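You operate a simulated robot arm through the tools that you are given. There is no shell and no other tool. Be economical: measure what you need, move in short steps, check, and stop when the job is done.

You run a simulated two-armed robot. Do the job below in one go: nothing can be reset, and whatever is moved stays where it is left.

## Task
Put the teal card on the top of the orange bench away on the top of the plywood bench. Then hold the orange bin on the top of the orange bench steady with one hand and put the teal filter from the top of the orange bench in it with the other. Then stack the dark red cap that says "75" from the top of the wall bench on top of the dark red cap marked "26". Then put the green tab box on the top of the wall bench away on the top of the plywood bench. Then take the violet block and put it on top of the purple filter on the top of the wall bench. Then open the wall bench drawer, take the grey push plug and put it in the inside of the wall bench drawer and shut the drawer again. Do these in the order given.

The check looks at the end state, three seconds after you hand in, the way a careful person would. Anything else that was tipped, shoved, dropped, spilled or broken makes it a failure. A push-on lid holds only when it is set on centred and level and pressed home; a screw cap is set on level and turned clockwise until tight.

## Robot
Two 7-joint arms with two-finger grippers on one trunk, on a base that drives. Base frame: it is fixed to the floor where the robot stands at the start and does not move with it; the origin is under the middle of the robot, x ahead of it, y to its left, z up. Units: mm, degrees, N and s.
The left shoulder is at the start at [60, 123, 995], the right one opposite. With the tool pointing down near the work surface each hand reaches from about 340 to 800 mm from the robot's upright axis, wherever it stands, measured 20 degrees to its own side. Places, roughly: dark red cap [500, -750, 1000]; green tab box [750, -500, 1000]; grey push plug (4x4x4 cm) [500, -900, 900]; inside of the wall bench drawer [700, -900, 700]; orange bin (34x22x10 cm) [700, 500, 800]; purple filter [750, -1250, 1000]; teal card [750, 0, 750]; teal filter [750, 250, 750]; top of the plywood bench [-9200, -6000, 900]; violet block (4x4x4 cm) [700, -700, 900]; wall bench drawer [600, -900, 800]. Payload 1.47 kg a hand.
The tool frame of a hand sits at the grasp point between the pads (the TCP): z along the fingers, y along the line on which they close. The tips reach 16 mm beyond it. The gripper opens to 87 mm. The gripper's body begins 55 mm behind the TCP.
Orientation is that of the tool frame in the base frame, as a unit quaternion [x, y, z, w]. With the fingers straight down and closing along the base's y, the tool's x points along the base's -x, its y along +y and its z along -z.

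## Interface
- The arms move only by the tool move_arm. It takes "left_increments", "right_increments" or both (then of equal length, played together; a hand with none holds still); each is a list that holds one entry, the list of rows, each a list of 6 numbers: the shift along the base's x, y, z in cm, then the turn, a rotation vector about the base's x, y, z in degrees. In form: [[[tx, ty, tz, wx, wy, wz], ...]]. A call has 1 to 20 rows; each row shifts and turns the commanded pose from where the row before left it. "left_fingers" and "right_fingers" are, for a hand that has rows, the finger opening in cm, from 0 to 8.7, set as the call begins (left out, the last holds). Each row takes 0.2 s and may step no farther than 50 mm and 8.6 degrees from the row before; otherwise, or with a gripper value out of range, the whole call is refused. A pose out of reach is approached as far as the arm can. The call stops where the force on the tool passes 40 N (or 10 N more than at its start, if that is more) or the arm is blocked; 0.2 s more then pass. The fingers move at their own pace (about 153 mm/s each) and stop on an object; they squeeze with about 20 N. The grip force told is the motor's: it shows also when the fingers shut on nothing. Time passes only in rows, and 0.2 s behind the last, so rows that do not move let the fingers close. It gives the time, the measured TCP pose, the force on the tool (base axes), the opening and the grip force at its end, in the units of the frame above (readings bear some noise), with the torque about the TCP (base axes, N m) and any sound that the robot's microphone picked up.
- Cameras (640 x 400 px; columns grow to the right, rows downward): "scene" is now at [90.3, -14.4, 1553.6]; the picture's right is [-0.17, -0.99, 0.00], its down [-0.71, 0.12, -0.69] and it looks along [0.68, -0.12, -0.72] (base axes); focal length 216 px, centre (320, 200). "left" rides on the left gripper at [73, -12, -90] in its tool frame; the picture's right is [0.16, 0.99, 0.00], its down [-0.72, 0.12, -0.68] and it looks along [-0.67, 0.11, 0.73] (tool axes); focal length 247 px, centre (320, 200). "right" rides on the right gripper at [73, 12, -90] in its tool frame; the picture's right is [-0.16, 0.99, 0.00], its down [-0.72, -0.12, -0.68] and it looks along [-0.67, -0.11, 0.73] (tool axes); focal length 247 px, centre (320, 200). There is no depth. A picture from a camera that has moved, and an enlarged one, comes with that camera's place and axes in the base frame and with its lens.
- capture(camera): a new picture of that camera. It takes no simulated time.
- raise_lower(by): slides the trunk up (or, below 0, down) by that many mm; the arms and the scene camera ride with it, the base frame stays. It gives what a move gives, with no picture.
- roll_base(legs): drives the robot by 1 to 6 legs, each [ahead, left, turn to the left] in mm, mm and degrees, along the robot's own axes; the way and the turn of a leg run together, so that a leg with both is an arc; at most 1500 mm and 180 degrees a leg. The arms and the cameras ride along, it lands a little off, and it stops where it bumps. It gives what a move gives.
- pan_tilt(pan, tilt): turns the head with the scene camera to pan (to the left, within 120 degrees either way) and tilt (down, from -29 to 69), counted from straight ahead of the robot. It gives what a move gives.
- zoom(camera, box): a new picture of the part [left, top, right, bottom] of that camera's present view, enlarged. It takes no simulated time.
- finish_job(): hands the job in; it is judged then, once.

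Go step by step. Nothing tells you exact positions but the pictures and the camera data: compare them with the known pose of the tool, close in by small moves and look again before you grip or let go. The budget is 207 turns and 202 pictures, counting those below and the enlarged ones. Unless the task says otherwise, let go and move clear before handing in, and close with one line.

The tools are called after "Emit:" by a JSON object that holds its "fn" and its "kwargs". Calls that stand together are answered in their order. move_arm: Moves the arms, as the interface text tells. Its arguments: {"type":"object","properties":{"left_increments":{"type":"array","items":{"type":"array","items":{"type":"array","items":{"type":"number"}}}},"left_fingers":{"type":"number"},"right_increments":{"type":"array","items":{"type":"array","items":{"type":"array","items":{"type":"number"}}}},"right_fingers":{"type":"number"}},"required":[]} The other tools are called the same way: raise_lower (by) slides the trunk up or down; roll_base (legs) drives the base; pan_tilt (pan, tilt) turns the head that bears the scene camera; capture (camera) takes a picture; zoom (camera, box) takes an enlarged picture of a part of a camera's view; finish_job () hands the job in.

At the start:

```text
clock: 0.0
left_position: [523.0, -57.4, 1159.6]
left_tcp_rot: [-0.001, 1.0, 0.0, -0.001]
left_force: [0.5, 0.4, 0.1]
left_wrist_torque: [-0.01, 0.01, 0.0]
left_gripper_width: 87.2
left_finger_force: 0.1
right_position: [274.2, -376.2, 1161.7]
right_tcp_rot: [0.0, 1.0, 0.0, 0.0]
right_force: [0.5, -0.1, 0.8]
right_wrist_torque: [0.0, -0.04, -0.01]
right_gripper_width: 86.8
right_finger_force: 0.0
trunk travel left (down, up): [-150.0, 80.0]
robot x, y, heading: [1.1, -1.2, -0.2]
head pan, tilt: [-9.8, 46.1]
```

scene: 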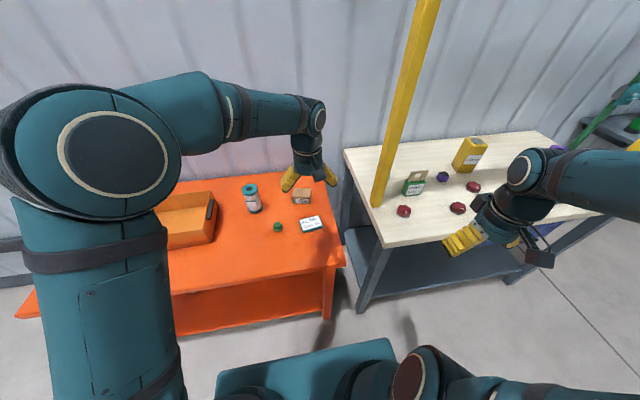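
right: 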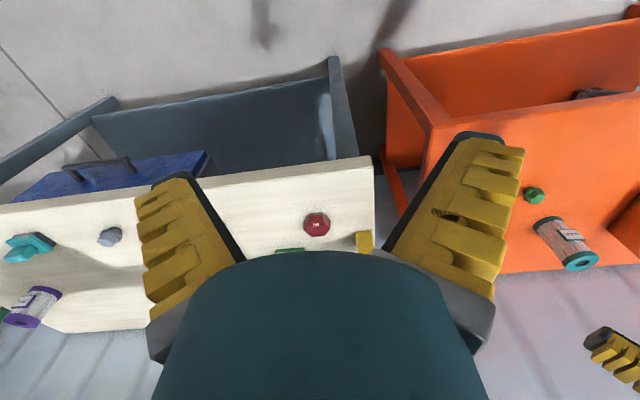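
left: 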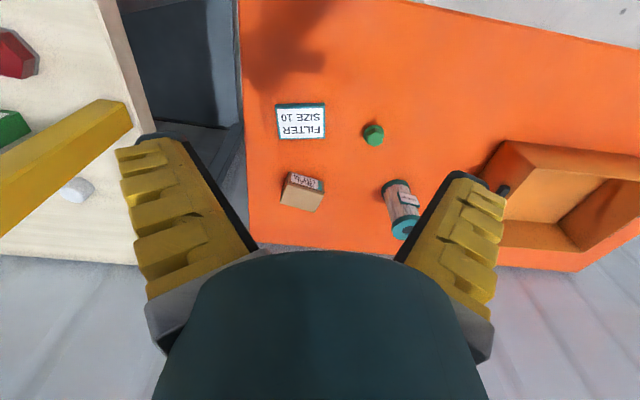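

I see the orange bench ahead with the card, filter, box, a green thing and the bin, and the wall bench to the right with a yellow pole in front. I'll look closer first.

Emit:
{"fn": "zoom", "kwargs": {"camera": "scene", "box": [150, 150, 350, 275]}}

Emit:
{"fn": "zoom", "kwargs": {"camera": "scene", "box": [340, 120, 580, 270]}}

Emit:
{"fn": "zoom", "kwargs": {"camera": "left", "box": [240, 60, 440, 185]}}

```text
3.20 times, centred on (250, 212) of scene
camera zoom: at [90.3, -14.4, 1553.6], right [-0.17, -0.99, 0.0], down [-0.71, 0.12, -0.69], along [0.68, -0.12, -0.72], focal length 691 px, centre (544, 160)
```

zoom: 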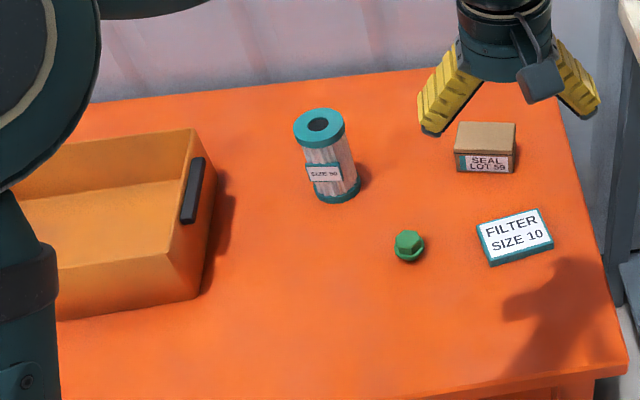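

```text
2.67 times, centred on (460, 195) of scene
camera zoom: at [90.3, -14.4, 1553.6], right [-0.17, -0.99, 0.0], down [-0.71, 0.12, -0.69], along [0.68, -0.12, -0.72], focal length 576 px, centre (-53, 213)
```

zoom: 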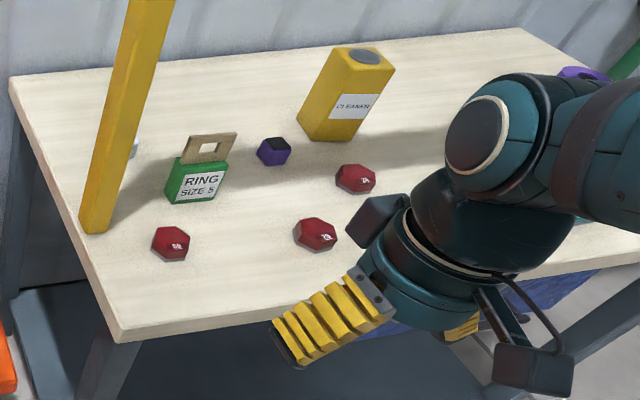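

```text
3.20 times, centred on (340, 122) of left
camera zoom: at [448.4, -70.0, 1249.1], right [-0.16, 0.99, 0.0], down [0.72, 0.12, 0.68], along [0.67, 0.11, -0.73], focal length 790 px, centre (256, 448)
```

zoom: 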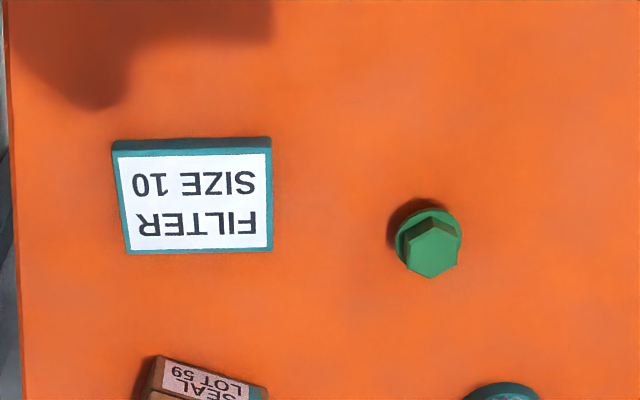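

The card lies at about (659, -73, 808) with its long side along y, so I turn the left fingers 90 degrees to close along x, and come above it.

Emit:
{"fn": "move_arm", "kwargs": {"left_increments": [[[1.24, -0.15, -1.45, 0, 0, 8.2], [1.24, -0.15, -1.45, 0, 0, 8.2], [1.24, -0.15, -1.45, 0, 0, 8.2], [1.24, -0.15, -1.45, 0, 0, 8.2], [1.24, -0.15, -1.45, 0, 0, 8.2], [1.24, -0.15, -1.45, 0, 0, 8.2], [1.24, -0.15, -1.45, 0, 0, 8.2], [1.24, -0.15, -1.45, 0, 0, 8.2], [1.24, -0.15, -1.45, 0, 0, 8.2], [1.24, -0.15, -1.45, 0, 0, 8.2], [1.24, -0.15, -1.45, 0, 0, 8]]], "left_fingers": 8.7}}

Emit:
{"fn": "capture", "kwargs": {"camera": "left"}}

Emit:
{"fn": "capture", "kwargs": {"camera": "scene"}}

```text
clock: 2.4
left_position: [658.4, -74.6, 999.2]
left_tcp_rot: [0.708, -0.706, 0.0, 0.0]
left_force: [0.5, 0.0, -0.2]
left_wrist_torque: [0.0, 0.02, -0.01]
left_gripper_width: 86.9
left_finger_force: 0.0
right_position: [274.2, -375.3, 1161.4]
right_tcp_rot: [0.0, 1.0, 0.0, 0.001]
right_force: [-0.6, -0.3, 0.0]
right_wrist_torque: [-0.01, 0.02, -0.02]
right_gripper_width: 87.2
right_finger_force: 0.1
trunk travel left (down, up): [-150.0, 80.0]
robot x, y, heading: [1.5, 0.6, -0.2]
head pan, tilt: [-9.8, 46.1]
```

```text
195 pictures are left
camera left: at [670.0, -147.0, 1089.2], right [-0.99, -0.16, 0.0], down [-0.12, 0.72, 0.68], along [-0.11, 0.67, -0.73], focal length 247 px, centre (320, 200)
```

left: 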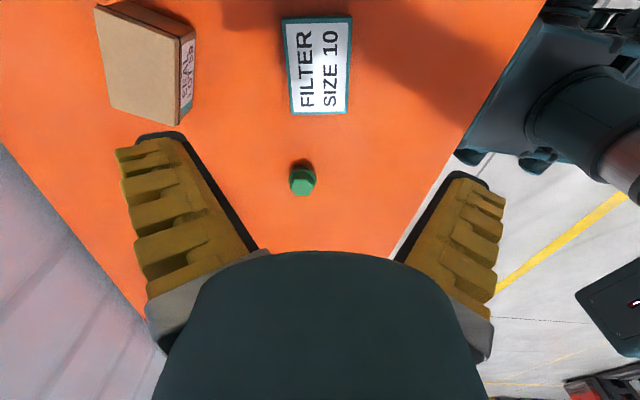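

```text
194 pictures are left
camera scene: at [90.8, -14.6, 1553.5], right [-0.17, -0.99, 0.0], down [-0.71, 0.12, -0.69], along [0.68, -0.12, -0.72], focal length 216 px, centre (320, 200)
```

scene: 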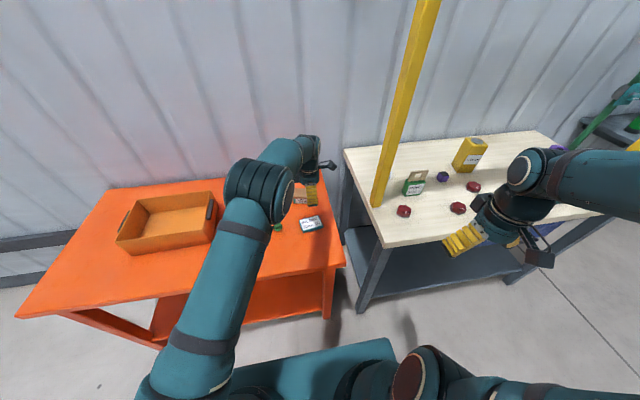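

The card is straight under the hand, turned about 10 degrees and about 67 mm wide across the fingers. I turn to match and go down part way.

Emit:
{"fn": "move_arm", "kwargs": {"left_increments": [[[0, 0, -3, 0, 0, 5], [0, 0, -3, 0, 0, 5], [0, 0, -3, 0, 0, 0], [0, 0, -3, 0, 0, 0], [0, 0, -2, 0, 0, 0]]]}}

Emit:
{"fn": "capture", "kwargs": {"camera": "left"}}

Emit:
{"fn": "zoom", "kwargs": {"camera": "scene", "box": [250, 150, 370, 250]}}

```text
clock: 3.6
left_position: [658.5, -75.2, 858.7]
left_tcp_rot: [0.766, -0.643, 0.0, 0.001]
left_force: [-0.9, 0.9, -0.6]
left_wrist_torque: [0.0, -0.02, 0.02]
left_gripper_width: 87.2
left_finger_force: 0.0
right_position: [273.7, -377.1, 1161.7]
right_tcp_rot: [0.0, 1.0, 0.0, -0.001]
right_force: [0.6, 0.3, 0.6]
right_wrist_torque: [-0.02, 0.01, -0.01]
right_gripper_width: 86.9
right_finger_force: 0.0
trunk travel left (down, up): [-150.0, 80.0]
robot x, y, heading: [-0.9, -0.7, 0.0]
head pan, tilt: [-9.8, 46.1]
```

```text
193 pictures are left
camera left: at [681.7, -145.3, 948.8], right [-0.94, -0.33, 0.0], down [-0.24, 0.69, 0.68], along [-0.22, 0.64, -0.73], focal length 247 px, centre (320, 200)
```

left: 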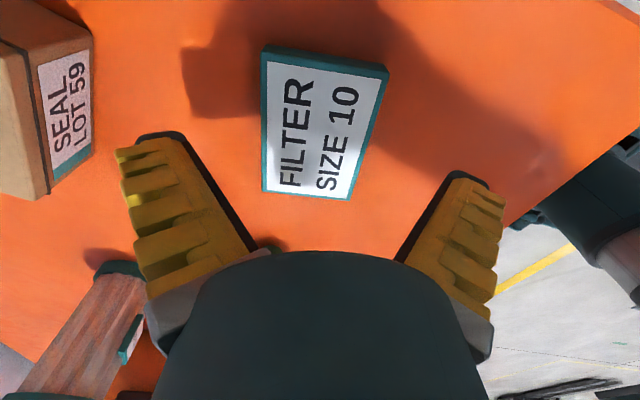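

```text
4.00 times, centred on (310, 200) of scene
camera zoom: at [90.5, -14.5, 1553.6], right [-0.17, -0.99, 0.0], down [-0.71, 0.12, -0.69], along [0.68, -0.12, -0.72], focal length 864 px, centre (360, 200)
```

zoom: 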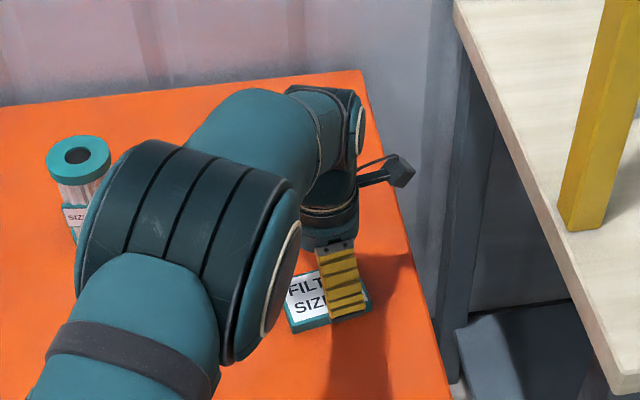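

The card is centred between the fingers. I go down gently to its level.

Emit:
{"fn": "move_arm", "kwargs": {"left_increments": [[[0, 0.6, -2, 0, 0, 1], [0, 0, -2, 0, 0, 0], [0, 0, -0.6, 0, 0, 0], [0, 0, 0, 0, 0, 0]]]}}

Emit:
{"fn": "capture", "kwargs": {"camera": "left"}}

Emit:
{"fn": "zoom", "kwargs": {"camera": "scene", "box": [280, 190, 360, 240]}}

```text
clock: 4.6
left_position: [658.8, -69.0, 813.5]
left_tcp_rot: [0.771, -0.637, 0.0, 0.0]
left_force: [-0.4, -1.1, 0.2]
left_wrist_torque: [0.0, -0.01, -0.01]
left_gripper_width: 86.9
left_finger_force: 0.0
right_position: [272.7, -377.5, 1162.0]
right_tcp_rot: [0.0, 1.0, 0.0, -0.001]
right_force: [-0.3, 0.0, 0.2]
right_wrist_torque: [-0.02, -0.02, -0.01]
right_gripper_width: 86.8
right_finger_force: 0.0
trunk travel left (down, up): [-150.0, 80.0]
robot x, y, heading: [0.1, -2.4, 0.0]
head pan, tilt: [-9.8, 46.1]
```

```text
191 pictures are left
camera left: at [683.5, -138.4, 903.0], right [-0.94, -0.34, 0.0], down [-0.25, 0.69, 0.68], along [-0.23, 0.64, -0.73], focal length 247 px, centre (320, 200)
```

left: 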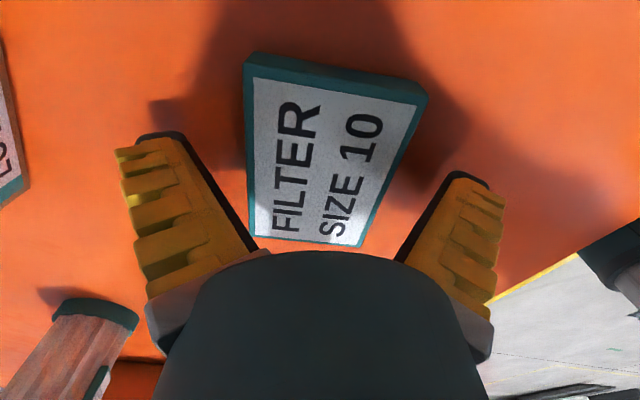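

```text
8.00 times, centred on (320, 215) of scene
camera zoom: at [90.2, -14.5, 1553.6], right [-0.17, -0.99, 0.0], down [-0.71, 0.12, -0.69], along [0.68, -0.12, -0.72], focal length 1728 px, centre (320, 80)
```

zoom: 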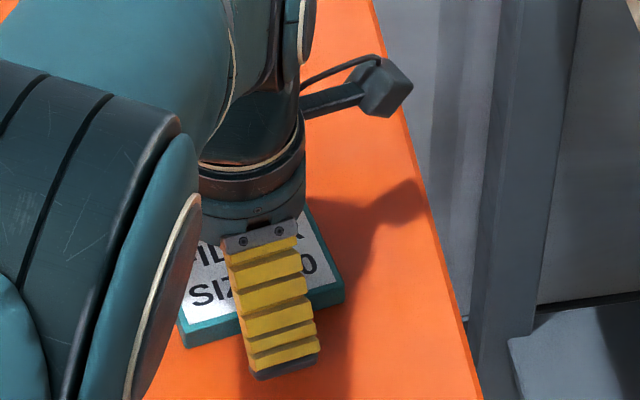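

Still clear of the bench; I feel downward in 2 mm steps.

Emit:
{"fn": "move_arm", "kwargs": {"left_increments": [[[0, 0, -0.2, 0, 0, 0], [0, 0, -0.2, 0, 0, 0], [0, 0, -0.2, 0, 0, 0], [0, 0, -0.2, 0, 0, 0], [0, 0, -0.2, 0, 0, 0], [0, 0, 0, 0, 0, 0]]]}}

Emit:
{"fn": "capture", "kwargs": {"camera": "left"}}

```text
clock: 6.0
left_position: [658.1, -68.1, 804.2]
left_tcp_rot: [0.772, -0.636, -0.001, 0.0]
left_force: [-0.8, 0.1, -0.4]
left_wrist_torque: [-0.02, 0.01, -0.03]
left_gripper_width: 87.0
left_finger_force: 0.1
right_position: [272.6, -376.0, 1161.4]
right_tcp_rot: [-0.001, 1.0, 0.0, 0.0]
right_force: [0.0, -0.8, 0.5]
right_wrist_torque: [0.01, -0.02, 0.02]
right_gripper_width: 87.0
right_finger_force: 0.1
trunk travel left (down, up): [-150.0, 80.0]
robot x, y, heading: [3.0, 0.8, -0.1]
head pan, tilt: [-9.8, 46.1]
```

```text
189 pictures are left
camera left: at [683.1, -137.9, 893.7], right [-0.94, -0.34, 0.0], down [-0.25, 0.69, 0.68], along [-0.23, 0.64, -0.73], focal length 247 px, centre (320, 200)
```

left: 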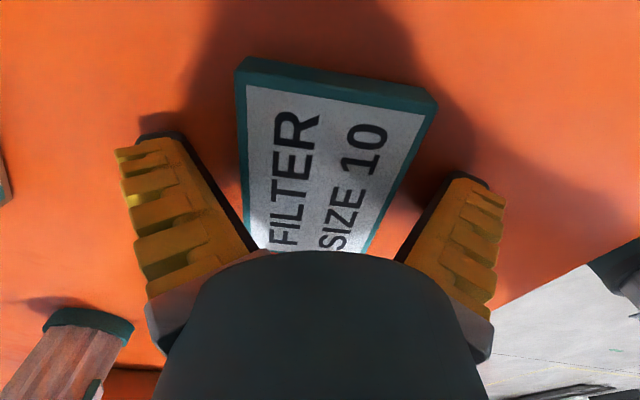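

Emit:
{"fn": "move_arm", "kwargs": {"left_increments": [[[0, 0, -0.2, 0, 0, 0], [0, 0, -0.2, 0, 0, 0], [0, 0, 0, 0, 0, 0]]]}}

Emit:
{"fn": "move_arm", "kwargs": {"left_increments": [[[0, 0, 0, 0, 0, 0], [0, 0, 0, 0, 0, 0], [0, 0, 0, 0, 0, 0]]], "left_fingers": 5.5}}

Emit:
{"fn": "capture", "kwargs": {"camera": "left"}}

```text
clock: 6.8
left_position: [658.8, -67.7, 803.0]
left_tcp_rot: [0.771, -0.636, 0.003, -0.002]
left_force: [5.7, 2.9, 23.5]
left_wrist_torque: [-0.23, 1.44, -0.13]
left_gripper_width: 86.8
left_finger_force: 0.2
right_position: [272.5, -375.4, 1162.4]
right_tcp_rot: [0.0, 1.0, 0.001, 0.001]
right_force: [0.1, 0.0, 0.1]
right_wrist_torque: [0.03, -0.02, 0.0]
right_gripper_width: 87.2
right_finger_force: 0.1
trunk travel left (down, up): [-150.0, 80.0]
robot x, y, heading: [-0.5, 0.4, 0.3]
head pan, tilt: [-9.8, 46.1]
```

```text
clock: 7.6
left_position: [657.6, -68.7, 804.1]
left_tcp_rot: [0.772, -0.635, 0.003, 0.0]
left_force: [5.4, 3.4, 34.7]
left_wrist_torque: [-0.16, 1.01, -0.23]
left_gripper_width: 77.9
left_finger_force: 30.1
right_position: [271.7, -375.5, 1162.1]
right_tcp_rot: [0.0, 1.0, 0.0, 0.001]
right_force: [0.3, -0.4, -0.1]
right_wrist_torque: [0.02, -0.03, -0.01]
right_gripper_width: 86.8
right_finger_force: 0.0
trunk travel left (down, up): [-150.0, 80.0]
robot x, y, heading: [-0.2, 0.7, -0.2]
head pan, tilt: [-9.8, 46.1]
```

```text
188 pictures are left
camera left: at [682.9, -137.8, 893.7], right [-0.94, -0.34, -0.01], down [-0.26, 0.69, 0.68], along [-0.23, 0.64, -0.74], focal length 247 px, centre (320, 200)
```

left: 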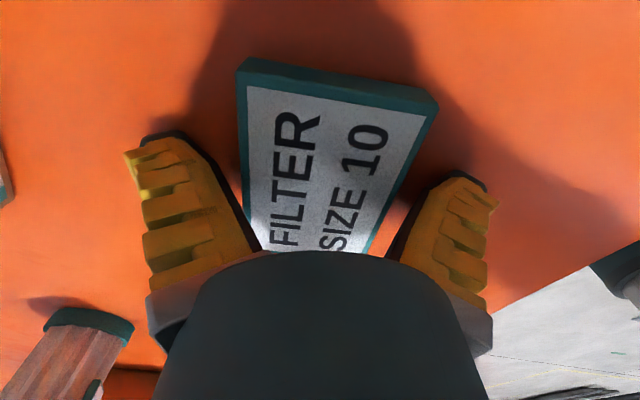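

The tips touch the bench (z ≈ 787). I lift 4 mm and close.

Emit:
{"fn": "move_arm", "kwargs": {"left_increments": [[[0, 0, 0.6, 0, 0, 0], [0, 0, 0, 0, 0, 0], [0, 0, 0, 0, 0, 0], [0, 0, 0, 0, 0, 0]]], "left_fingers": 5.5}}

Emit:
{"fn": "capture", "kwargs": {"camera": "left"}}

```text
clock: 8.6
left_position: [657.0, -68.7, 806.5]
left_tcp_rot: [0.772, -0.636, 0.001, 0.0]
left_force: [-2.7, -0.8, 21.8]
left_wrist_torque: [-0.02, 0.15, 0.02]
left_gripper_width: 71.2
left_finger_force: 30.3
right_position: [271.8, -374.8, 1162.4]
right_tcp_rot: [-0.001, 1.0, 0.0, 0.002]
right_force: [0.5, -0.2, 0.2]
right_wrist_torque: [-0.01, 0.0, -0.05]
right_gripper_width: 87.2
right_finger_force: 0.1
trunk travel left (down, up): [-150.0, 80.0]
robot x, y, heading: [1.4, 1.1, -0.1]
head pan, tilt: [-9.8, 46.1]
```

```text
187 pictures are left
camera left: at [681.9, -138.2, 897.0], right [-0.94, -0.34, 0.0], down [-0.25, 0.69, 0.68], along [-0.23, 0.64, -0.73], focal length 247 px, centre (320, 200)
```

left: 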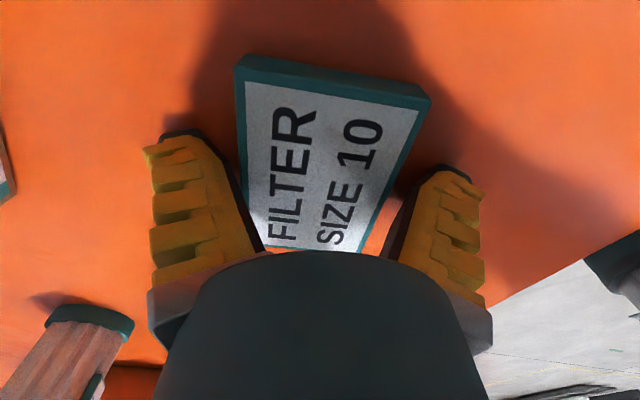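

Emit:
{"fn": "move_arm", "kwargs": {"left_increments": [[[0, 0, 0.3, 0, 0, 0], [0, 0, 0.2, 0, 0, 0], [0, 0, 0, 0, 0, 0], [0, 0, 0, 0, 0, 0]]], "left_fingers": 5.5}}

Emit:
{"fn": "capture", "kwargs": {"camera": "left"}}

```text
clock: 9.6
left_position: [658.0, -68.8, 813.3]
left_tcp_rot: [0.772, -0.636, 0.003, -0.001]
left_force: [-2.4, 0.8, 23.2]
left_wrist_torque: [-0.01, 0.3, -0.04]
left_gripper_width: 58.8
left_finger_force: 20.2
right_position: [271.1, -375.7, 1162.5]
right_tcp_rot: [0.001, 1.0, 0.0, 0.001]
right_force: [0.3, 0.0, 0.0]
right_wrist_torque: [0.01, 0.0, -0.04]
right_gripper_width: 86.8
right_finger_force: 0.2
trunk travel left (down, up): [-150.0, 80.0]
robot x, y, heading: [4.4, 2.3, -0.3]
head pan, tilt: [-9.8, 46.1]
```

```text
186 pictures are left
camera left: at [682.0, -138.1, 903.2], right [-0.94, -0.34, 0.0], down [-0.25, 0.69, 0.68], along [-0.23, 0.64, -0.73], focal length 247 px, centre (320, 200)
```

left: 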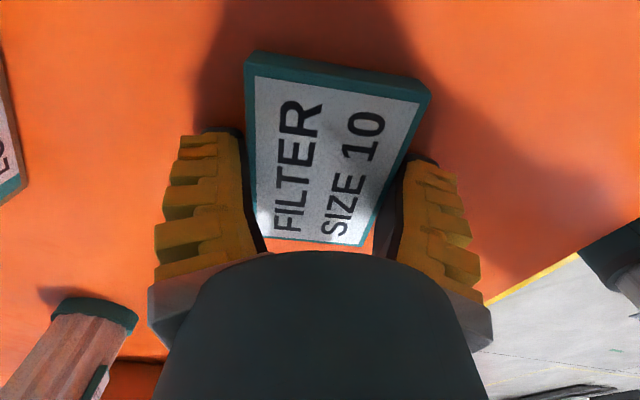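

The fingers swing in an arc so their tips drop as they close; it now seems gripped at 59 mm. I squeeze and lift.

Emit:
{"fn": "move_arm", "kwargs": {"left_increments": [[[0, 0, 0.3, 0, 0, 0], [0, 0, 0, 0, 0, 0], [0, 0, 0, 0, 0, 0], [0, 0, 1, 0, 0, 0], [0, 0, 2, 0, 0, 0], [0, 0, 2, 0, 0, 0]]], "left_fingers": 4.5}}

Emit:
{"fn": "capture", "kwargs": {"camera": "left"}}

Emit:
{"fn": "zoom", "kwargs": {"camera": "scene", "box": [280, 190, 360, 240]}}

```text
clock: 11.0
left_position: [658.3, -69.7, 864.0]
left_tcp_rot: [0.772, -0.636, 0.0, 0.0]
left_force: [-0.1, 0.0, -0.1]
left_wrist_torque: [-0.01, 0.01, -0.01]
left_gripper_width: 63.5
left_finger_force: 20.1
right_position: [272.7, -375.9, 1161.3]
right_tcp_rot: [0.001, 1.0, 0.0, 0.0]
right_force: [0.5, -0.5, 1.3]
right_wrist_torque: [-0.04, -0.02, 0.02]
right_gripper_width: 87.0
right_finger_force: 0.0
trunk travel left (down, up): [-150.0, 80.0]
robot x, y, heading: [2.8, 2.9, 0.1]
head pan, tilt: [-9.8, 46.1]
```

```text
185 pictures are left
camera left: at [682.7, -138.2, 953.9], right [-0.94, -0.34, 0.0], down [-0.25, 0.69, 0.68], along [-0.23, 0.64, -0.73], focal length 247 px, centre (320, 200)
```

left: 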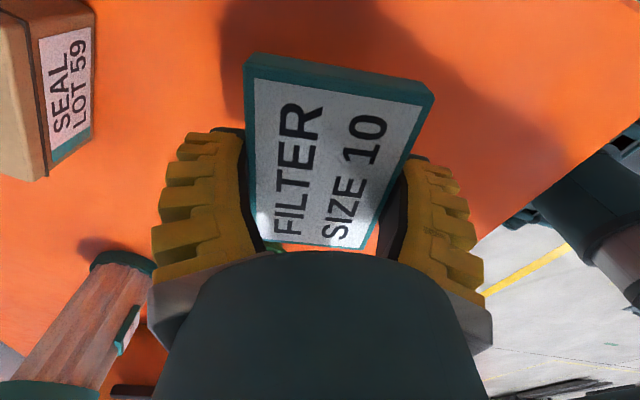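

```text
8.00 times, centred on (320, 215) of scene
camera zoom: at [89.9, -14.4, 1553.6], right [-0.17, -0.99, 0.0], down [-0.71, 0.12, -0.69], along [0.68, -0.12, -0.72], focal length 1728 px, centre (320, 80)
```

zoom: 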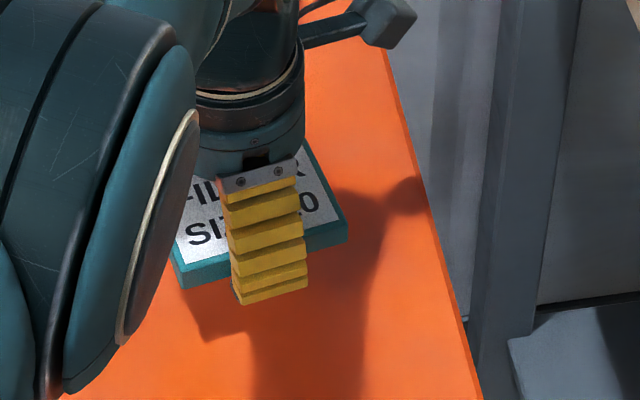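

The card is held level. I lift it, draw it in, and look around toward the plywood bench.

Emit:
{"fn": "move_arm", "kwargs": {"left_increments": [[[0, 0, 5, 0, 0, 0], [0, 0, 5, 0, 0, 0], [-1, 0, 5, 0, 0, 0], [-4, 1, 2, 0, 0, 0], [-4, 1, 1, 0, 0, 0], [-4, 2, 1, 0, 0, 0], [-4, 2, 0, 0, 0, 0], [-3, 2, 0, 0, 0, 0]]]}}

Emit:
{"fn": "pan_tilt", "kwargs": {"pan": -115, "tilt": 15}}

Emit:
{"fn": "capture", "kwargs": {"camera": "scene"}}

```text
refused: row 3 steps farther than a row can; nothing moved
```

```text
clock: 12.8
left_position: [658.1, -67.9, 863.5]
left_tcp_rot: [0.772, -0.636, 0.0, 0.0]
left_force: [-0.1, -0.1, 0.4]
left_wrist_torque: [0.0, 0.0, 0.02]
left_gripper_width: 63.7
left_finger_force: 19.6
right_position: [272.2, -376.1, 1161.8]
right_tcp_rot: [0.0, 1.0, 0.0, -0.001]
right_force: [-0.4, 0.5, -0.8]
right_wrist_torque: [0.01, 0.0, 0.02]
right_gripper_width: 87.0
right_finger_force: 0.0
trunk travel left (down, up): [-150.0, 80.0]
robot x, y, heading: [-0.7, 0.7, 0.2]
head pan, tilt: [-115.0, 15.0]
```

```text
183 pictures are left
camera scene: at [-28.4, -85.5, 1602.0], right [-0.91, 0.42, 0.0], down [0.11, 0.23, -0.97], along [-0.41, -0.88, -0.26], focal length 216 px, centre (320, 200)
```

scene: 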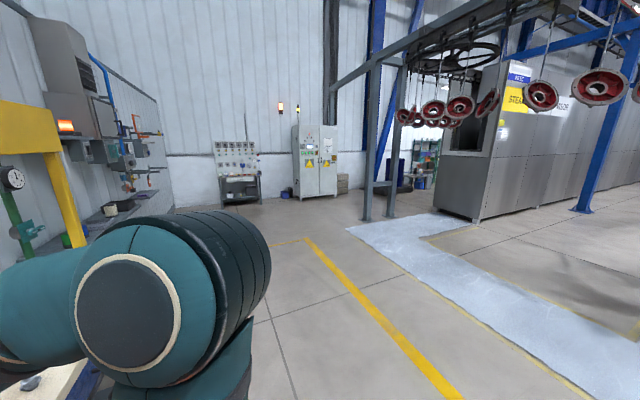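

Emit:
{"fn": "move_arm", "kwargs": {"left_increments": [[[0, 0, 4.8, 0, 0, 0], [0, 0, 4.8, 0, 0, 0], [0, 0, 4.8, 0, 0, 0], [-4, 1, 2, 0, 0, 0], [-4, 1, 1, 0, 0, 0], [-4, 2, 1, 0, 0, 0], [-4, 2, 0, 0, 0, 0], [-3, 2, 0, 0, 0, 0]]]}}

Emit:
{"fn": "roll_base", "kwargs": {"legs": [[-700, 0, 0], [0, 0, -90]]}}

Emit:
{"fn": "pan_tilt", "kwargs": {"pan": -55, "tilt": 12}}

Emit:
{"fn": "capture", "kwargs": {"camera": "scene"}}

```text
clock: 14.6
left_position: [466.8, 13.3, 1047.4]
left_tcp_rot: [0.772, -0.636, 0.0, 0.0]
left_force: [0.1, 0.0, -0.4]
left_wrist_torque: [-0.01, 0.01, 0.01]
left_gripper_width: 63.7
left_finger_force: 19.7
right_position: [271.6, -374.7, 1161.9]
right_tcp_rot: [0.0, 1.0, 0.0, 0.0]
right_force: [0.2, -0.9, 0.1]
right_wrist_torque: [-0.02, 0.01, 0.01]
right_gripper_width: 86.9
right_finger_force: 0.0
trunk travel left (down, up): [-150.0, 80.0]
robot x, y, heading: [1.1, 0.4, -0.2]
head pan, tilt: [-115.0, 15.0]
```

```text
clock: 22.3
left_position: [-682.0, -468.5, 1046.8]
left_tcp_rot: [-0.101, 0.995, 0.0, 0.001]
left_force: [0.4, 0.8, -0.5]
left_wrist_torque: [0.01, 0.02, -0.01]
left_gripper_width: 63.8
left_finger_force: 19.5
right_position: [-1072.1, -279.6, 1162.0]
right_tcp_rot: [0.703, 0.711, 0.0, 0.0]
right_force: [0.0, 1.0, -0.8]
right_wrist_torque: [-0.01, 0.0, -0.01]
right_gripper_width: 87.2
right_finger_force: 0.0
trunk travel left (down, up): [-150.0, 80.0]
robot x, y, heading: [-696.9, -4.5, -89.4]
head pan, tilt: [-115.0, 15.0]
```

```text
clock: 23.6
left_position: [-682.2, -468.0, 1047.4]
left_tcp_rot: [-0.102, 0.995, 0.0, 0.0]
left_force: [-0.5, -0.1, 0.3]
left_wrist_torque: [-0.01, -0.01, 0.03]
left_gripper_width: 63.8
left_finger_force: 20.6
right_position: [-1071.5, -279.2, 1161.3]
right_tcp_rot: [0.703, 0.711, 0.0, 0.0]
right_force: [-0.1, -0.3, 0.4]
right_wrist_torque: [0.01, 0.02, 0.02]
right_gripper_width: 87.2
right_finger_force: 0.0
trunk travel left (down, up): [-150.0, 80.0]
robot x, y, heading: [-699.1, 0.1, -89.3]
head pan, tilt: [-55.0, 12.0]
```

```text
182 pictures are left
camera scene: at [-773.5, -66.9, 1606.9], right [-0.58, 0.81, 0.0], down [0.17, 0.12, -0.98], along [-0.8, -0.57, -0.21], focal length 216 px, centre (320, 200)
```

scene: 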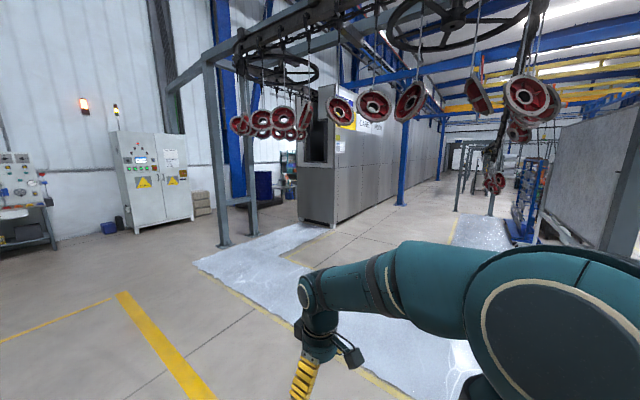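

The straight line is blocked by a grey oven; I look at both sides closer to find the plywood bench.

Emit:
{"fn": "zoom", "kwargs": {"camera": "scene", "box": [180, 120, 360, 232]}}

Emit:
{"fn": "zoom", "kwargs": {"camera": "scene", "box": [380, 100, 580, 225]}}

Emit:
{"fn": "pan_tilt", "kwargs": {"pan": -105, "tilt": 12}}

Emit:
{"fn": "capture", "kwargs": {"camera": "scene"}}

```text
3.56 times, centred on (270, 176) of scene
camera zoom: at [-773.5, -66.9, 1606.9], right [-0.58, 0.81, 0.0], down [0.17, 0.12, -0.98], along [-0.8, -0.57, -0.21], focal length 768 px, centre (498, 285)
```

zoom: 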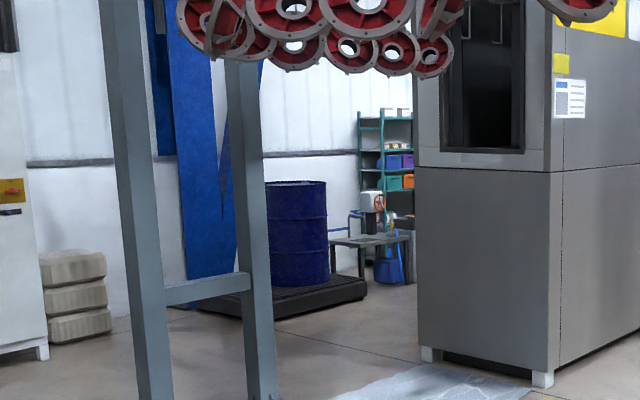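

```text
3.20 times, centred on (480, 162) of scene
camera zoom: at [-773.5, -66.9, 1606.9], right [-0.58, 0.81, 0.0], down [0.17, 0.12, -0.98], along [-0.8, -0.57, -0.21], focal length 691 px, centre (-192, 320)
```

zoom: 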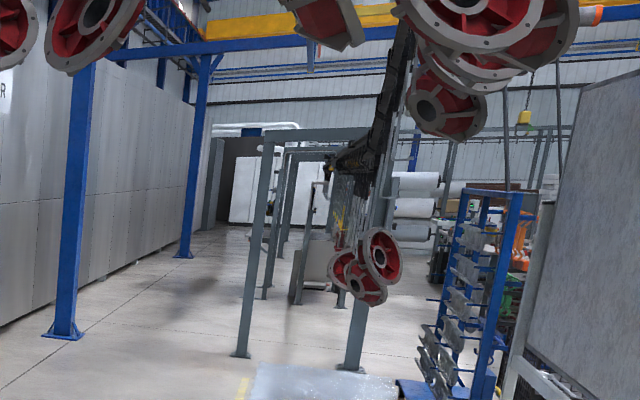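

```text
clock: 24.7
left_position: [-680.9, -468.4, 1047.0]
left_tcp_rot: [-0.101, 0.995, 0.001, 0.0]
left_force: [0.0, -0.2, 0.3]
left_wrist_torque: [0.01, -0.01, 0.01]
left_gripper_width: 63.8
left_finger_force: 20.1
right_position: [-1071.5, -278.8, 1162.2]
right_tcp_rot: [0.703, 0.711, 0.0, 0.001]
right_force: [0.1, 0.5, -0.2]
right_wrist_torque: [-0.01, 0.03, -0.01]
right_gripper_width: 87.2
right_finger_force: 0.0
trunk travel left (down, up): [-150.0, 80.0]
robot x, y, heading: [-696.8, -1.5, -89.2]
head pan, tilt: [-105.0, 12.0]
```

```text
179 pictures are left
camera scene: at [-788.0, 10.5, 1606.9], right [0.25, 0.97, 0.0], down [0.2, -0.05, -0.98], along [-0.95, 0.24, -0.21], focal length 216 px, centre (320, 200)
```

scene: 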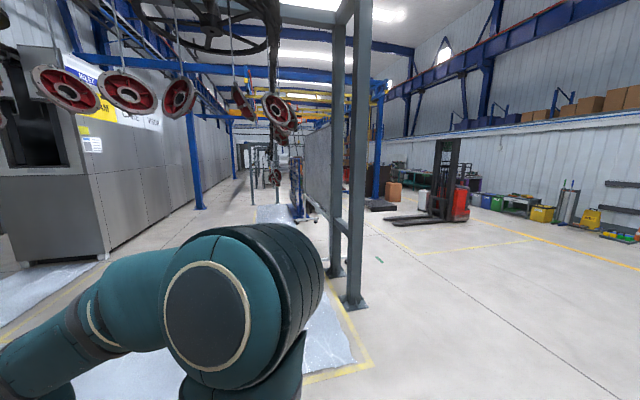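

The plywood bench must lie behind the oven in the corridor between oven (y ≈ -3540) and the far wall. I drive toward (-2200, -4700) first, then turn into the corridor.

Emit:
{"fn": "roll_base", "kwargs": {"legs": [[0, 0, -18.5], [1500, 0, 0], [1500, 0, 0], [1500, 0, 0], [430, 0, 0], [0, 0, -72]]}}

Emit:
{"fn": "pan_tilt", "kwargs": {"pan": 0, "tilt": 12}}

Emit:
{"fn": "capture", "kwargs": {"camera": "scene"}}

```text
clock: 52.6
left_position: [-2639.8, -4710.7, 1046.6]
left_tcp_rot: [0.632, 0.775, 0.0, 0.0]
left_force: [0.5, 0.6, -0.7]
left_wrist_torque: [0.01, 0.04, 0.02]
left_gripper_width: 64.0
left_finger_force: 20.1
right_position: [-2451.4, -4318.6, 1161.5]
right_tcp_rot: [1.0, 0.006, 0.0, 0.0]
right_force: [-0.3, -1.2, 0.0]
right_wrist_torque: [-0.02, 0.02, -0.02]
right_gripper_width: 87.1
right_finger_force: 0.1
trunk travel left (down, up): [-150.0, 80.0]
robot x, y, heading: [-2172.3, -4696.8, -178.9]
head pan, tilt: [-105.0, 12.0]
```

```text
clock: 54.4
left_position: [-2639.7, -4710.8, 1047.9]
left_tcp_rot: [0.632, 0.775, 0.0, 0.0]
left_force: [-0.6, -0.5, 0.4]
left_wrist_torque: [0.02, -0.03, -0.01]
left_gripper_width: 63.8
left_finger_force: 19.9
right_position: [-2450.9, -4319.6, 1161.5]
right_tcp_rot: [1.0, 0.007, 0.001, 0.001]
right_force: [-0.4, 0.4, -0.3]
right_wrist_torque: [0.01, -0.01, -0.02]
right_gripper_width: 87.0
right_finger_force: 0.2
trunk travel left (down, up): [-150.0, 80.0]
robot x, y, heading: [-2173.5, -4691.2, -179.3]
head pan, tilt: [0.0, 12.0]
```

```text
178 pictures are left
camera scene: at [-2275.0, -4694.3, 1606.9], right [-0.01, 1.0, 0.0], down [0.21, 0.0, -0.98], along [-0.98, -0.01, -0.21], focal length 216 px, centre (320, 200)
```

scene: 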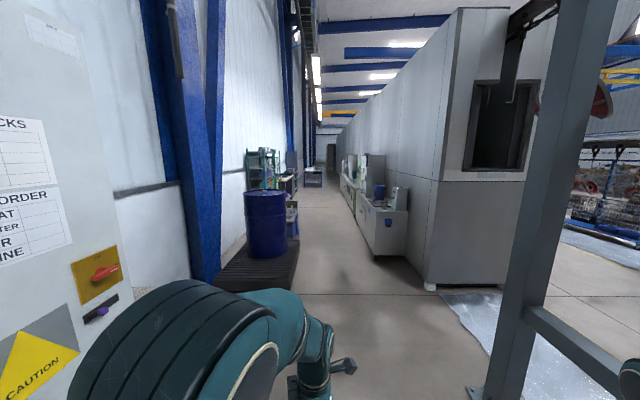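

The corridor is open. I steer to its middle line (y ≈ -4450) and go on.

Emit:
{"fn": "roll_base", "kwargs": {"legs": [[0, 0, -6.6], [1500, 0, 0], [840, 0, 0], [0, 0, 5.9], [1500, 0, 0]]}}

Emit:
{"fn": "capture", "kwargs": {"camera": "scene"}}

```text
clock: 74.0
left_position: [-6483.4, -4482.7, 1046.3]
left_tcp_rot: [0.635, 0.773, 0.0, 0.0]
left_force: [0.3, 0.6, -0.3]
left_wrist_torque: [-0.03, 0.01, 0.0]
left_gripper_width: 63.9
left_finger_force: 20.1
right_position: [-6292.5, -4093.6, 1161.5]
right_tcp_rot: [1.0, 0.003, -0.001, -0.001]
right_force: [0.6, -1.0, 1.1]
right_wrist_torque: [-0.03, -0.01, -0.03]
right_gripper_width: 87.0
right_finger_force: 0.1
trunk travel left (down, up): [-150.0, 80.0]
robot x, y, heading: [-6017.3, -4466.9, -179.7]
head pan, tilt: [0.0, 12.0]
```

```text
177 pictures are left
camera scene: at [-6118.9, -4469.5, 1606.8], right [-0.01, 1.0, 0.0], down [0.21, 0.0, -0.98], along [-0.98, -0.01, -0.21], focal length 216 px, centre (320, 200)
```

scene: 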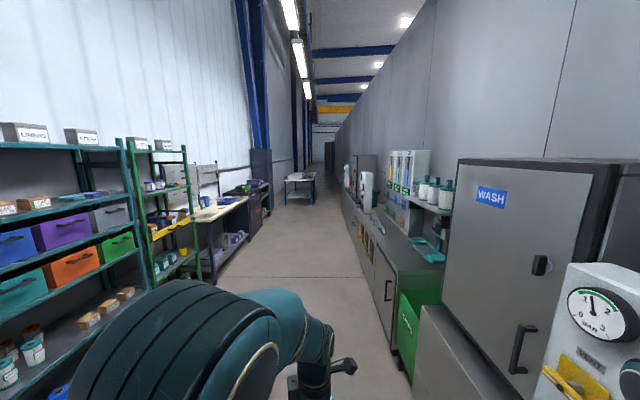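

Emit:
{"fn": "zoom", "kwargs": {"camera": "scene", "box": [180, 150, 340, 250]}}

```text
4.00 times, centred on (260, 200) of scene
camera zoom: at [-6118.9, -4469.5, 1606.8], right [-0.01, 1.0, 0.0], down [0.21, 0.0, -0.98], along [-0.98, -0.01, -0.21], focal length 864 px, centre (560, 200)
```

zoom: 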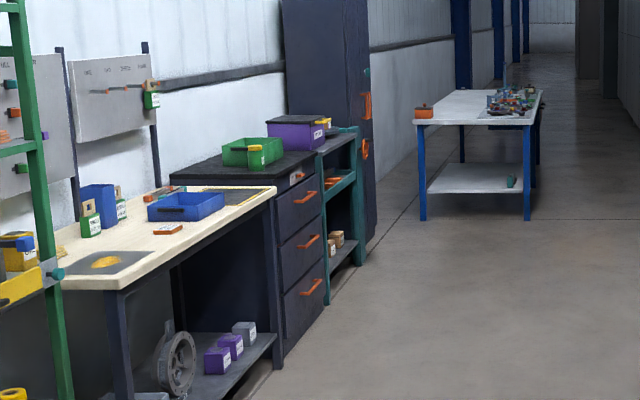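

The plywood bench is ahead on the left, top front edge near y ≈ -5700. I drive up beside it, turn to face it and look.

Emit:
{"fn": "roll_base", "kwargs": {"legs": [[1500, 0, 0], [1400, 0, 0], [0, 0, 89.7]]}}

Emit:
{"fn": "pan_tilt", "kwargs": {"pan": 0, "tilt": 30}}

Emit:
{"fn": "capture", "kwargs": {"camera": "scene"}}

```text
clock: 91.8
left_position: [-8907.6, -4943.0, 1047.3]
left_tcp_rot: [-0.089, 0.996, 0.0, 0.0]
left_force: [0.0, -0.3, 0.3]
left_wrist_torque: [0.01, -0.01, 0.0]
left_gripper_width: 63.6
left_finger_force: 20.0
right_position: [-9293.3, -4745.4, 1162.0]
right_tcp_rot: [0.711, 0.703, 0.0, 0.0]
right_force: [-0.5, -0.1, 0.3]
right_wrist_torque: [0.03, 0.0, 0.02]
right_gripper_width: 87.0
right_finger_force: 0.0
trunk travel left (down, up): [-150.0, 80.0]
robot x, y, heading: [-8917.5, -4474.3, -90.8]
head pan, tilt: [0.0, 12.0]
```

```text
clock: 92.6
left_position: [-8906.9, -4943.7, 1047.7]
left_tcp_rot: [-0.09, 0.996, 0.001, 0.001]
left_force: [0.4, -0.3, -0.2]
left_wrist_torque: [-0.01, -0.01, 0.0]
left_gripper_width: 63.6
left_finger_force: 19.7
right_position: [-9292.3, -4744.8, 1160.8]
right_tcp_rot: [0.711, 0.703, 0.0, -0.001]
right_force: [0.1, 0.0, 0.7]
right_wrist_torque: [0.01, 0.01, 0.0]
right_gripper_width: 87.3
right_finger_force: 0.1
trunk travel left (down, up): [-150.0, 80.0]
robot x, y, heading: [-8915.9, -4477.4, -91.0]
head pan, tilt: [0.0, 30.0]
```

```text
175 pictures are left
camera scene: at [-8914.2, -4577.2, 1577.8], right [-1.0, 0.01, 0.0], down [0.01, 0.5, -0.87], along [-0.01, -0.87, -0.5], focal length 216 px, centre (320, 200)
```

scene: 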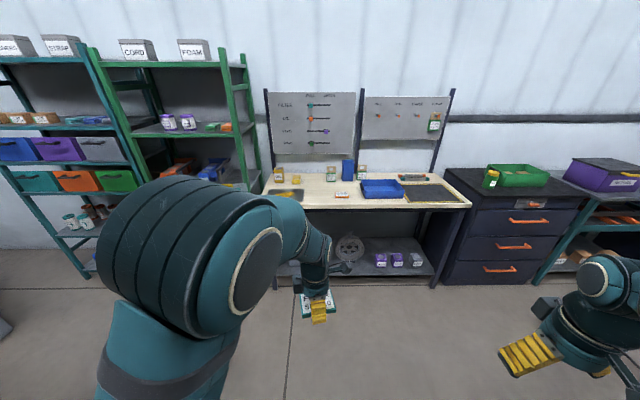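

Emit:
{"fn": "zoom", "kwargs": {"camera": "scene", "box": [255, 150, 475, 288]}}

```text
2.90 times, centred on (365, 219) of scene
camera zoom: at [-8914.2, -4577.2, 1577.8], right [-1.0, 0.01, 0.0], down [0.01, 0.5, -0.87], along [-0.01, -0.87, -0.5], focal length 626 px, centre (190, 145)
```

zoom: 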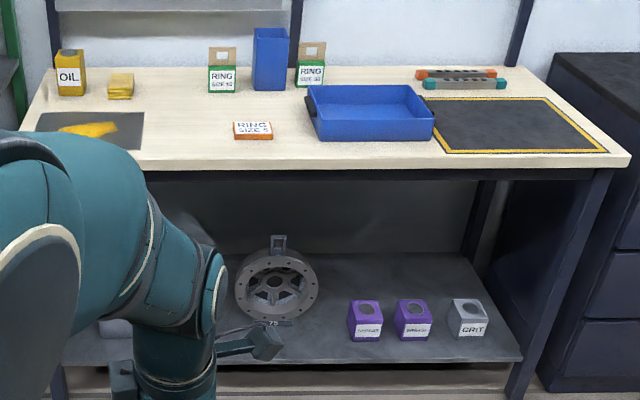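

The free wooden spot between the mat and the small "RING SIZE 5" card is near (-8915, -5880). I drive up to the bench.

Emit:
{"fn": "roll_base", "kwargs": {"legs": [[790, 0, 1]]}}

Emit:
{"fn": "pan_tilt", "kwargs": {"pan": -5, "tilt": 46}}

Emit:
{"fn": "capture", "kwargs": {"camera": "scene"}}

Emit:
{"fn": "capture", "kwargs": {"camera": "left"}}

```text
clock: 96.9
left_position: [-8902.8, -5735.4, 1047.6]
left_tcp_rot: [-0.098, 0.995, 0.0, 0.0]
left_force: [0.5, 0.8, 0.5]
left_wrist_torque: [-0.02, 0.0, 0.0]
left_gripper_width: 63.4
left_finger_force: 20.0
right_position: [-9289.9, -5542.8, 1161.3]
right_tcp_rot: [0.706, 0.708, -0.001, 0.0]
right_force: [-0.4, 0.1, -0.4]
right_wrist_torque: [0.05, -0.01, -0.01]
right_gripper_width: 86.8
right_finger_force: 0.0
trunk travel left (down, up): [-150.0, 80.0]
robot x, y, heading: [-8914.9, -5262.1, -89.5]
head pan, tilt: [0.0, 30.0]
```

```text
clock: 97.7
left_position: [-8902.6, -5734.1, 1048.4]
left_tcp_rot: [-0.099, 0.995, 0.0, 0.0]
left_force: [-0.1, 0.2, -0.8]
left_wrist_torque: [-0.01, -0.03, 0.04]
left_gripper_width: 63.4
left_finger_force: 20.2
right_position: [-9291.7, -5541.6, 1162.4]
right_tcp_rot: [0.706, 0.708, 0.0, 0.0]
right_force: [-1.2, -0.9, 0.4]
right_wrist_torque: [0.01, 0.01, 0.01]
right_gripper_width: 87.0
right_finger_force: 0.0
trunk travel left (down, up): [-150.0, 80.0]
robot x, y, heading: [-8916.8, -5267.0, -89.4]
head pan, tilt: [-5.0, 46.0]
```

```text
173 pictures are left
camera scene: at [-8922.4, -5358.1, 1553.8], right [-1.0, 0.08, 0.0], down [0.06, 0.72, -0.7], along [-0.06, -0.69, -0.72], focal length 216 px, centre (320, 200)
```

scene: 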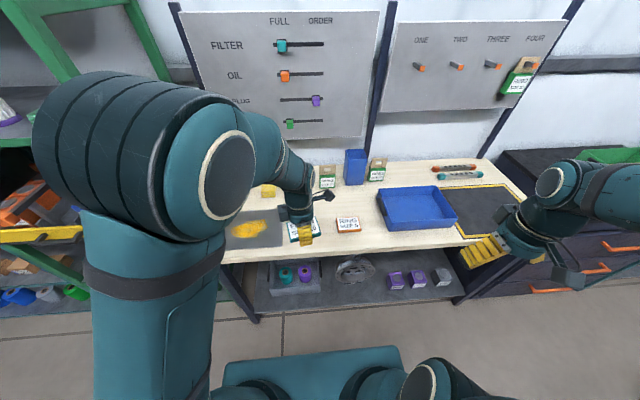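

```text
172 pictures are left
camera left: at [-8972.4, -5759.9, 1137.1], right [-0.35, 0.94, 0.0], down [0.69, 0.25, 0.68], along [0.64, 0.24, -0.73], focal length 247 px, centre (320, 200)
```

left: 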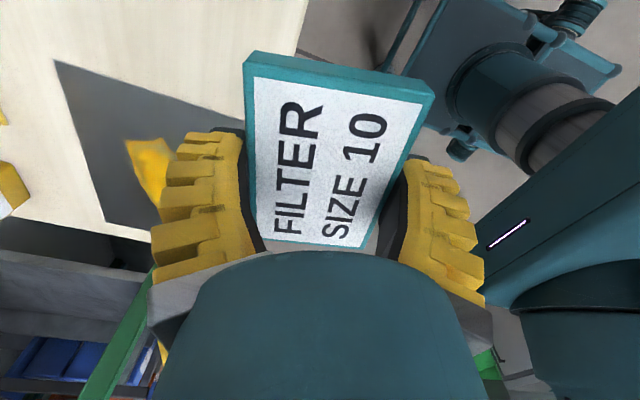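

Emit:
{"fn": "zoom", "kwargs": {"camera": "scene", "box": [220, 150, 420, 275]}}

```text
3.20 times, centred on (320, 212) of scene
camera zoom: at [-8922.4, -5358.1, 1553.8], right [-1.0, 0.08, 0.0], down [0.06, 0.72, -0.7], along [-0.06, -0.69, -0.72], focal length 691 px, centre (320, 160)
```

zoom: 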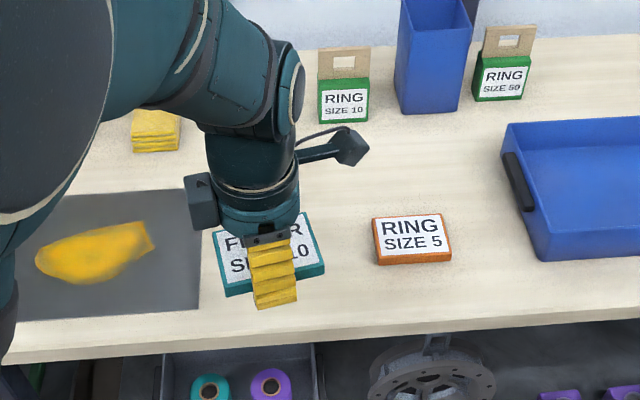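

The bench's free strip is x -8814…-9043, front edge y ≈ -5770. I move the card over (-8928, -5852) and lower partway.

Emit:
{"fn": "move_arm", "kwargs": {"left_increments": [[[-1.3, -3, -1, 0, 0, 0], [-1.2, -4, -1, 0, 0, 0], [0, -4.8, -1, 0, 0, 0], [0, 0, -4, 0, 0, 0], [0, 0, -4, 0, 0, 0], [0, 0, -2, 0, 0, 0]]]}}

Emit:
{"fn": "zoom", "kwargs": {"camera": "scene", "box": [220, 150, 420, 275]}}

Emit:
{"fn": "capture", "kwargs": {"camera": "left"}}

```text
clock: 99.1
left_position: [-8928.2, -5851.2, 917.6]
left_tcp_rot: [-0.098, 0.995, 0.0, 0.0]
left_force: [-0.4, -0.3, -0.7]
left_wrist_torque: [-0.02, 0.02, 0.0]
left_gripper_width: 63.6
left_finger_force: 20.5
right_position: [-9291.5, -5542.2, 1161.0]
right_tcp_rot: [0.706, 0.708, 0.001, 0.001]
right_force: [0.0, -1.0, -0.3]
right_wrist_torque: [0.02, 0.05, 0.03]
right_gripper_width: 87.1
right_finger_force: 0.0
trunk travel left (down, up): [-150.0, 80.0]
robot x, y, heading: [-8917.0, -5265.4, -89.9]
head pan, tilt: [-5.0, 46.0]
```

```text
3.20 times, centred on (320, 212) of scene
camera zoom: at [-8922.5, -5358.0, 1553.8], right [-1.0, 0.08, 0.0], down [0.06, 0.72, -0.69], along [-0.06, -0.69, -0.72], focal length 691 px, centre (320, 160)
```

zoom: 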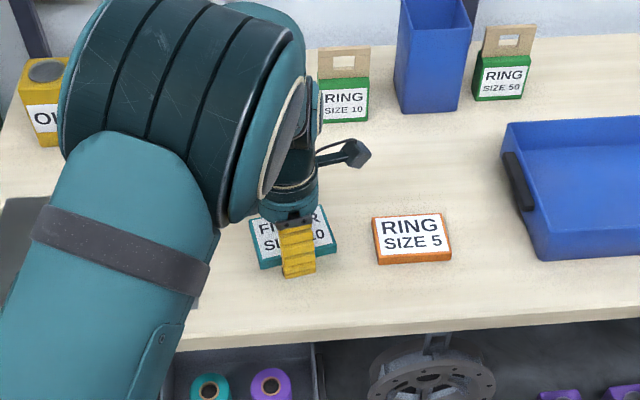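

```text
169 pictures are left
camera left: at [-8997.5, -5877.5, 1006.9], right [-0.35, 0.94, 0.0], down [0.69, 0.25, 0.68], along [0.64, 0.24, -0.73], focal length 247 px, centre (320, 200)
```

left: 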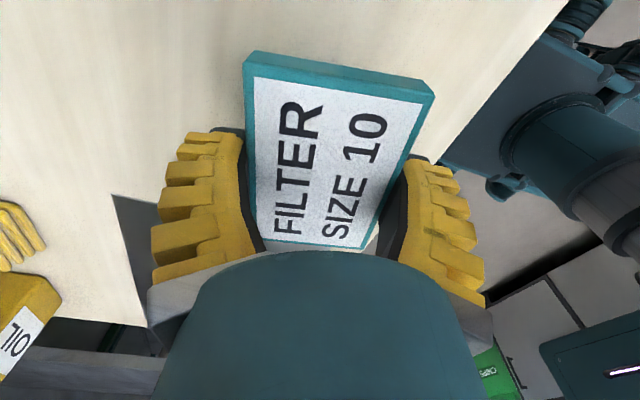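

Emit:
{"fn": "move_arm", "kwargs": {"left_increments": [[[0.5, 0, -1, 0, 0, 0], [0, 0, -1, 0, 0, 0], [0, 0, -1, 0, 0, 0], [0, 0, -0.5, 0, 0, 0], [0, 0, -0.5, 0, 0, 0], [0, 0, -0.5, 0, 0, 0]]]}}

Emit:
{"fn": "capture", "kwargs": {"camera": "left"}}

Emit:
{"fn": "zoom", "kwargs": {"camera": "scene", "box": [270, 200, 370, 262]}}

```text
clock: 100.5
left_position: [-8923.0, -5852.5, 874.3]
left_tcp_rot: [-0.098, 0.995, 0.0, 0.0]
left_force: [0.9, 1.3, 4.2]
left_wrist_torque: [0.15, 0.0, 0.01]
left_gripper_width: 63.5
left_finger_force: 20.5
right_position: [-9291.1, -5542.1, 1163.6]
right_tcp_rot: [0.706, 0.709, 0.0, 0.001]
right_force: [-0.4, 0.0, 0.2]
right_wrist_torque: [0.0, -0.06, 0.02]
right_gripper_width: 86.8
right_finger_force: 0.0
trunk travel left (down, up): [-150.0, 80.0]
robot x, y, heading: [-8916.7, -5267.7, -89.8]
head pan, tilt: [-5.0, 46.0]
```

```text
168 pictures are left
camera left: at [-8992.5, -5878.0, 963.5], right [-0.35, 0.94, 0.0], down [0.69, 0.26, 0.68], along [0.64, 0.24, -0.73], focal length 247 px, centre (320, 200)
```

left: 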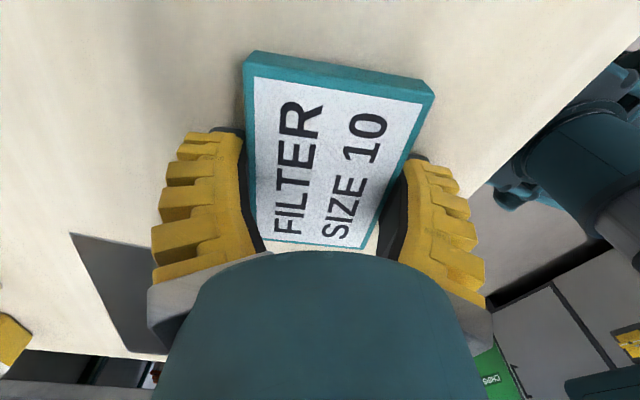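

```text
6.40 times, centred on (320, 231) of scene
camera zoom: at [-8922.2, -5357.5, 1553.9], right [-1.0, 0.08, 0.0], down [0.06, 0.72, -0.69], along [-0.06, -0.69, -0.72], focal length 1382 px, centre (320, 2)
```

zoom: 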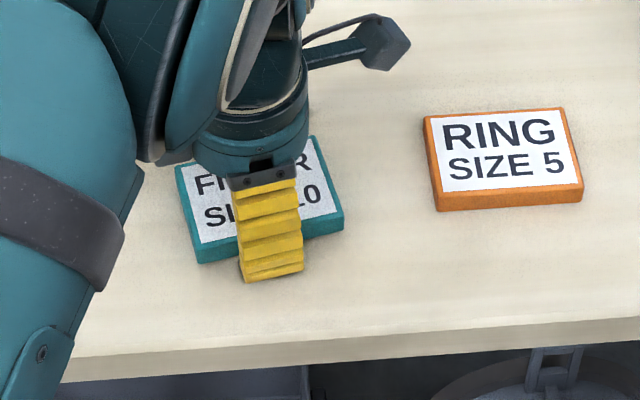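

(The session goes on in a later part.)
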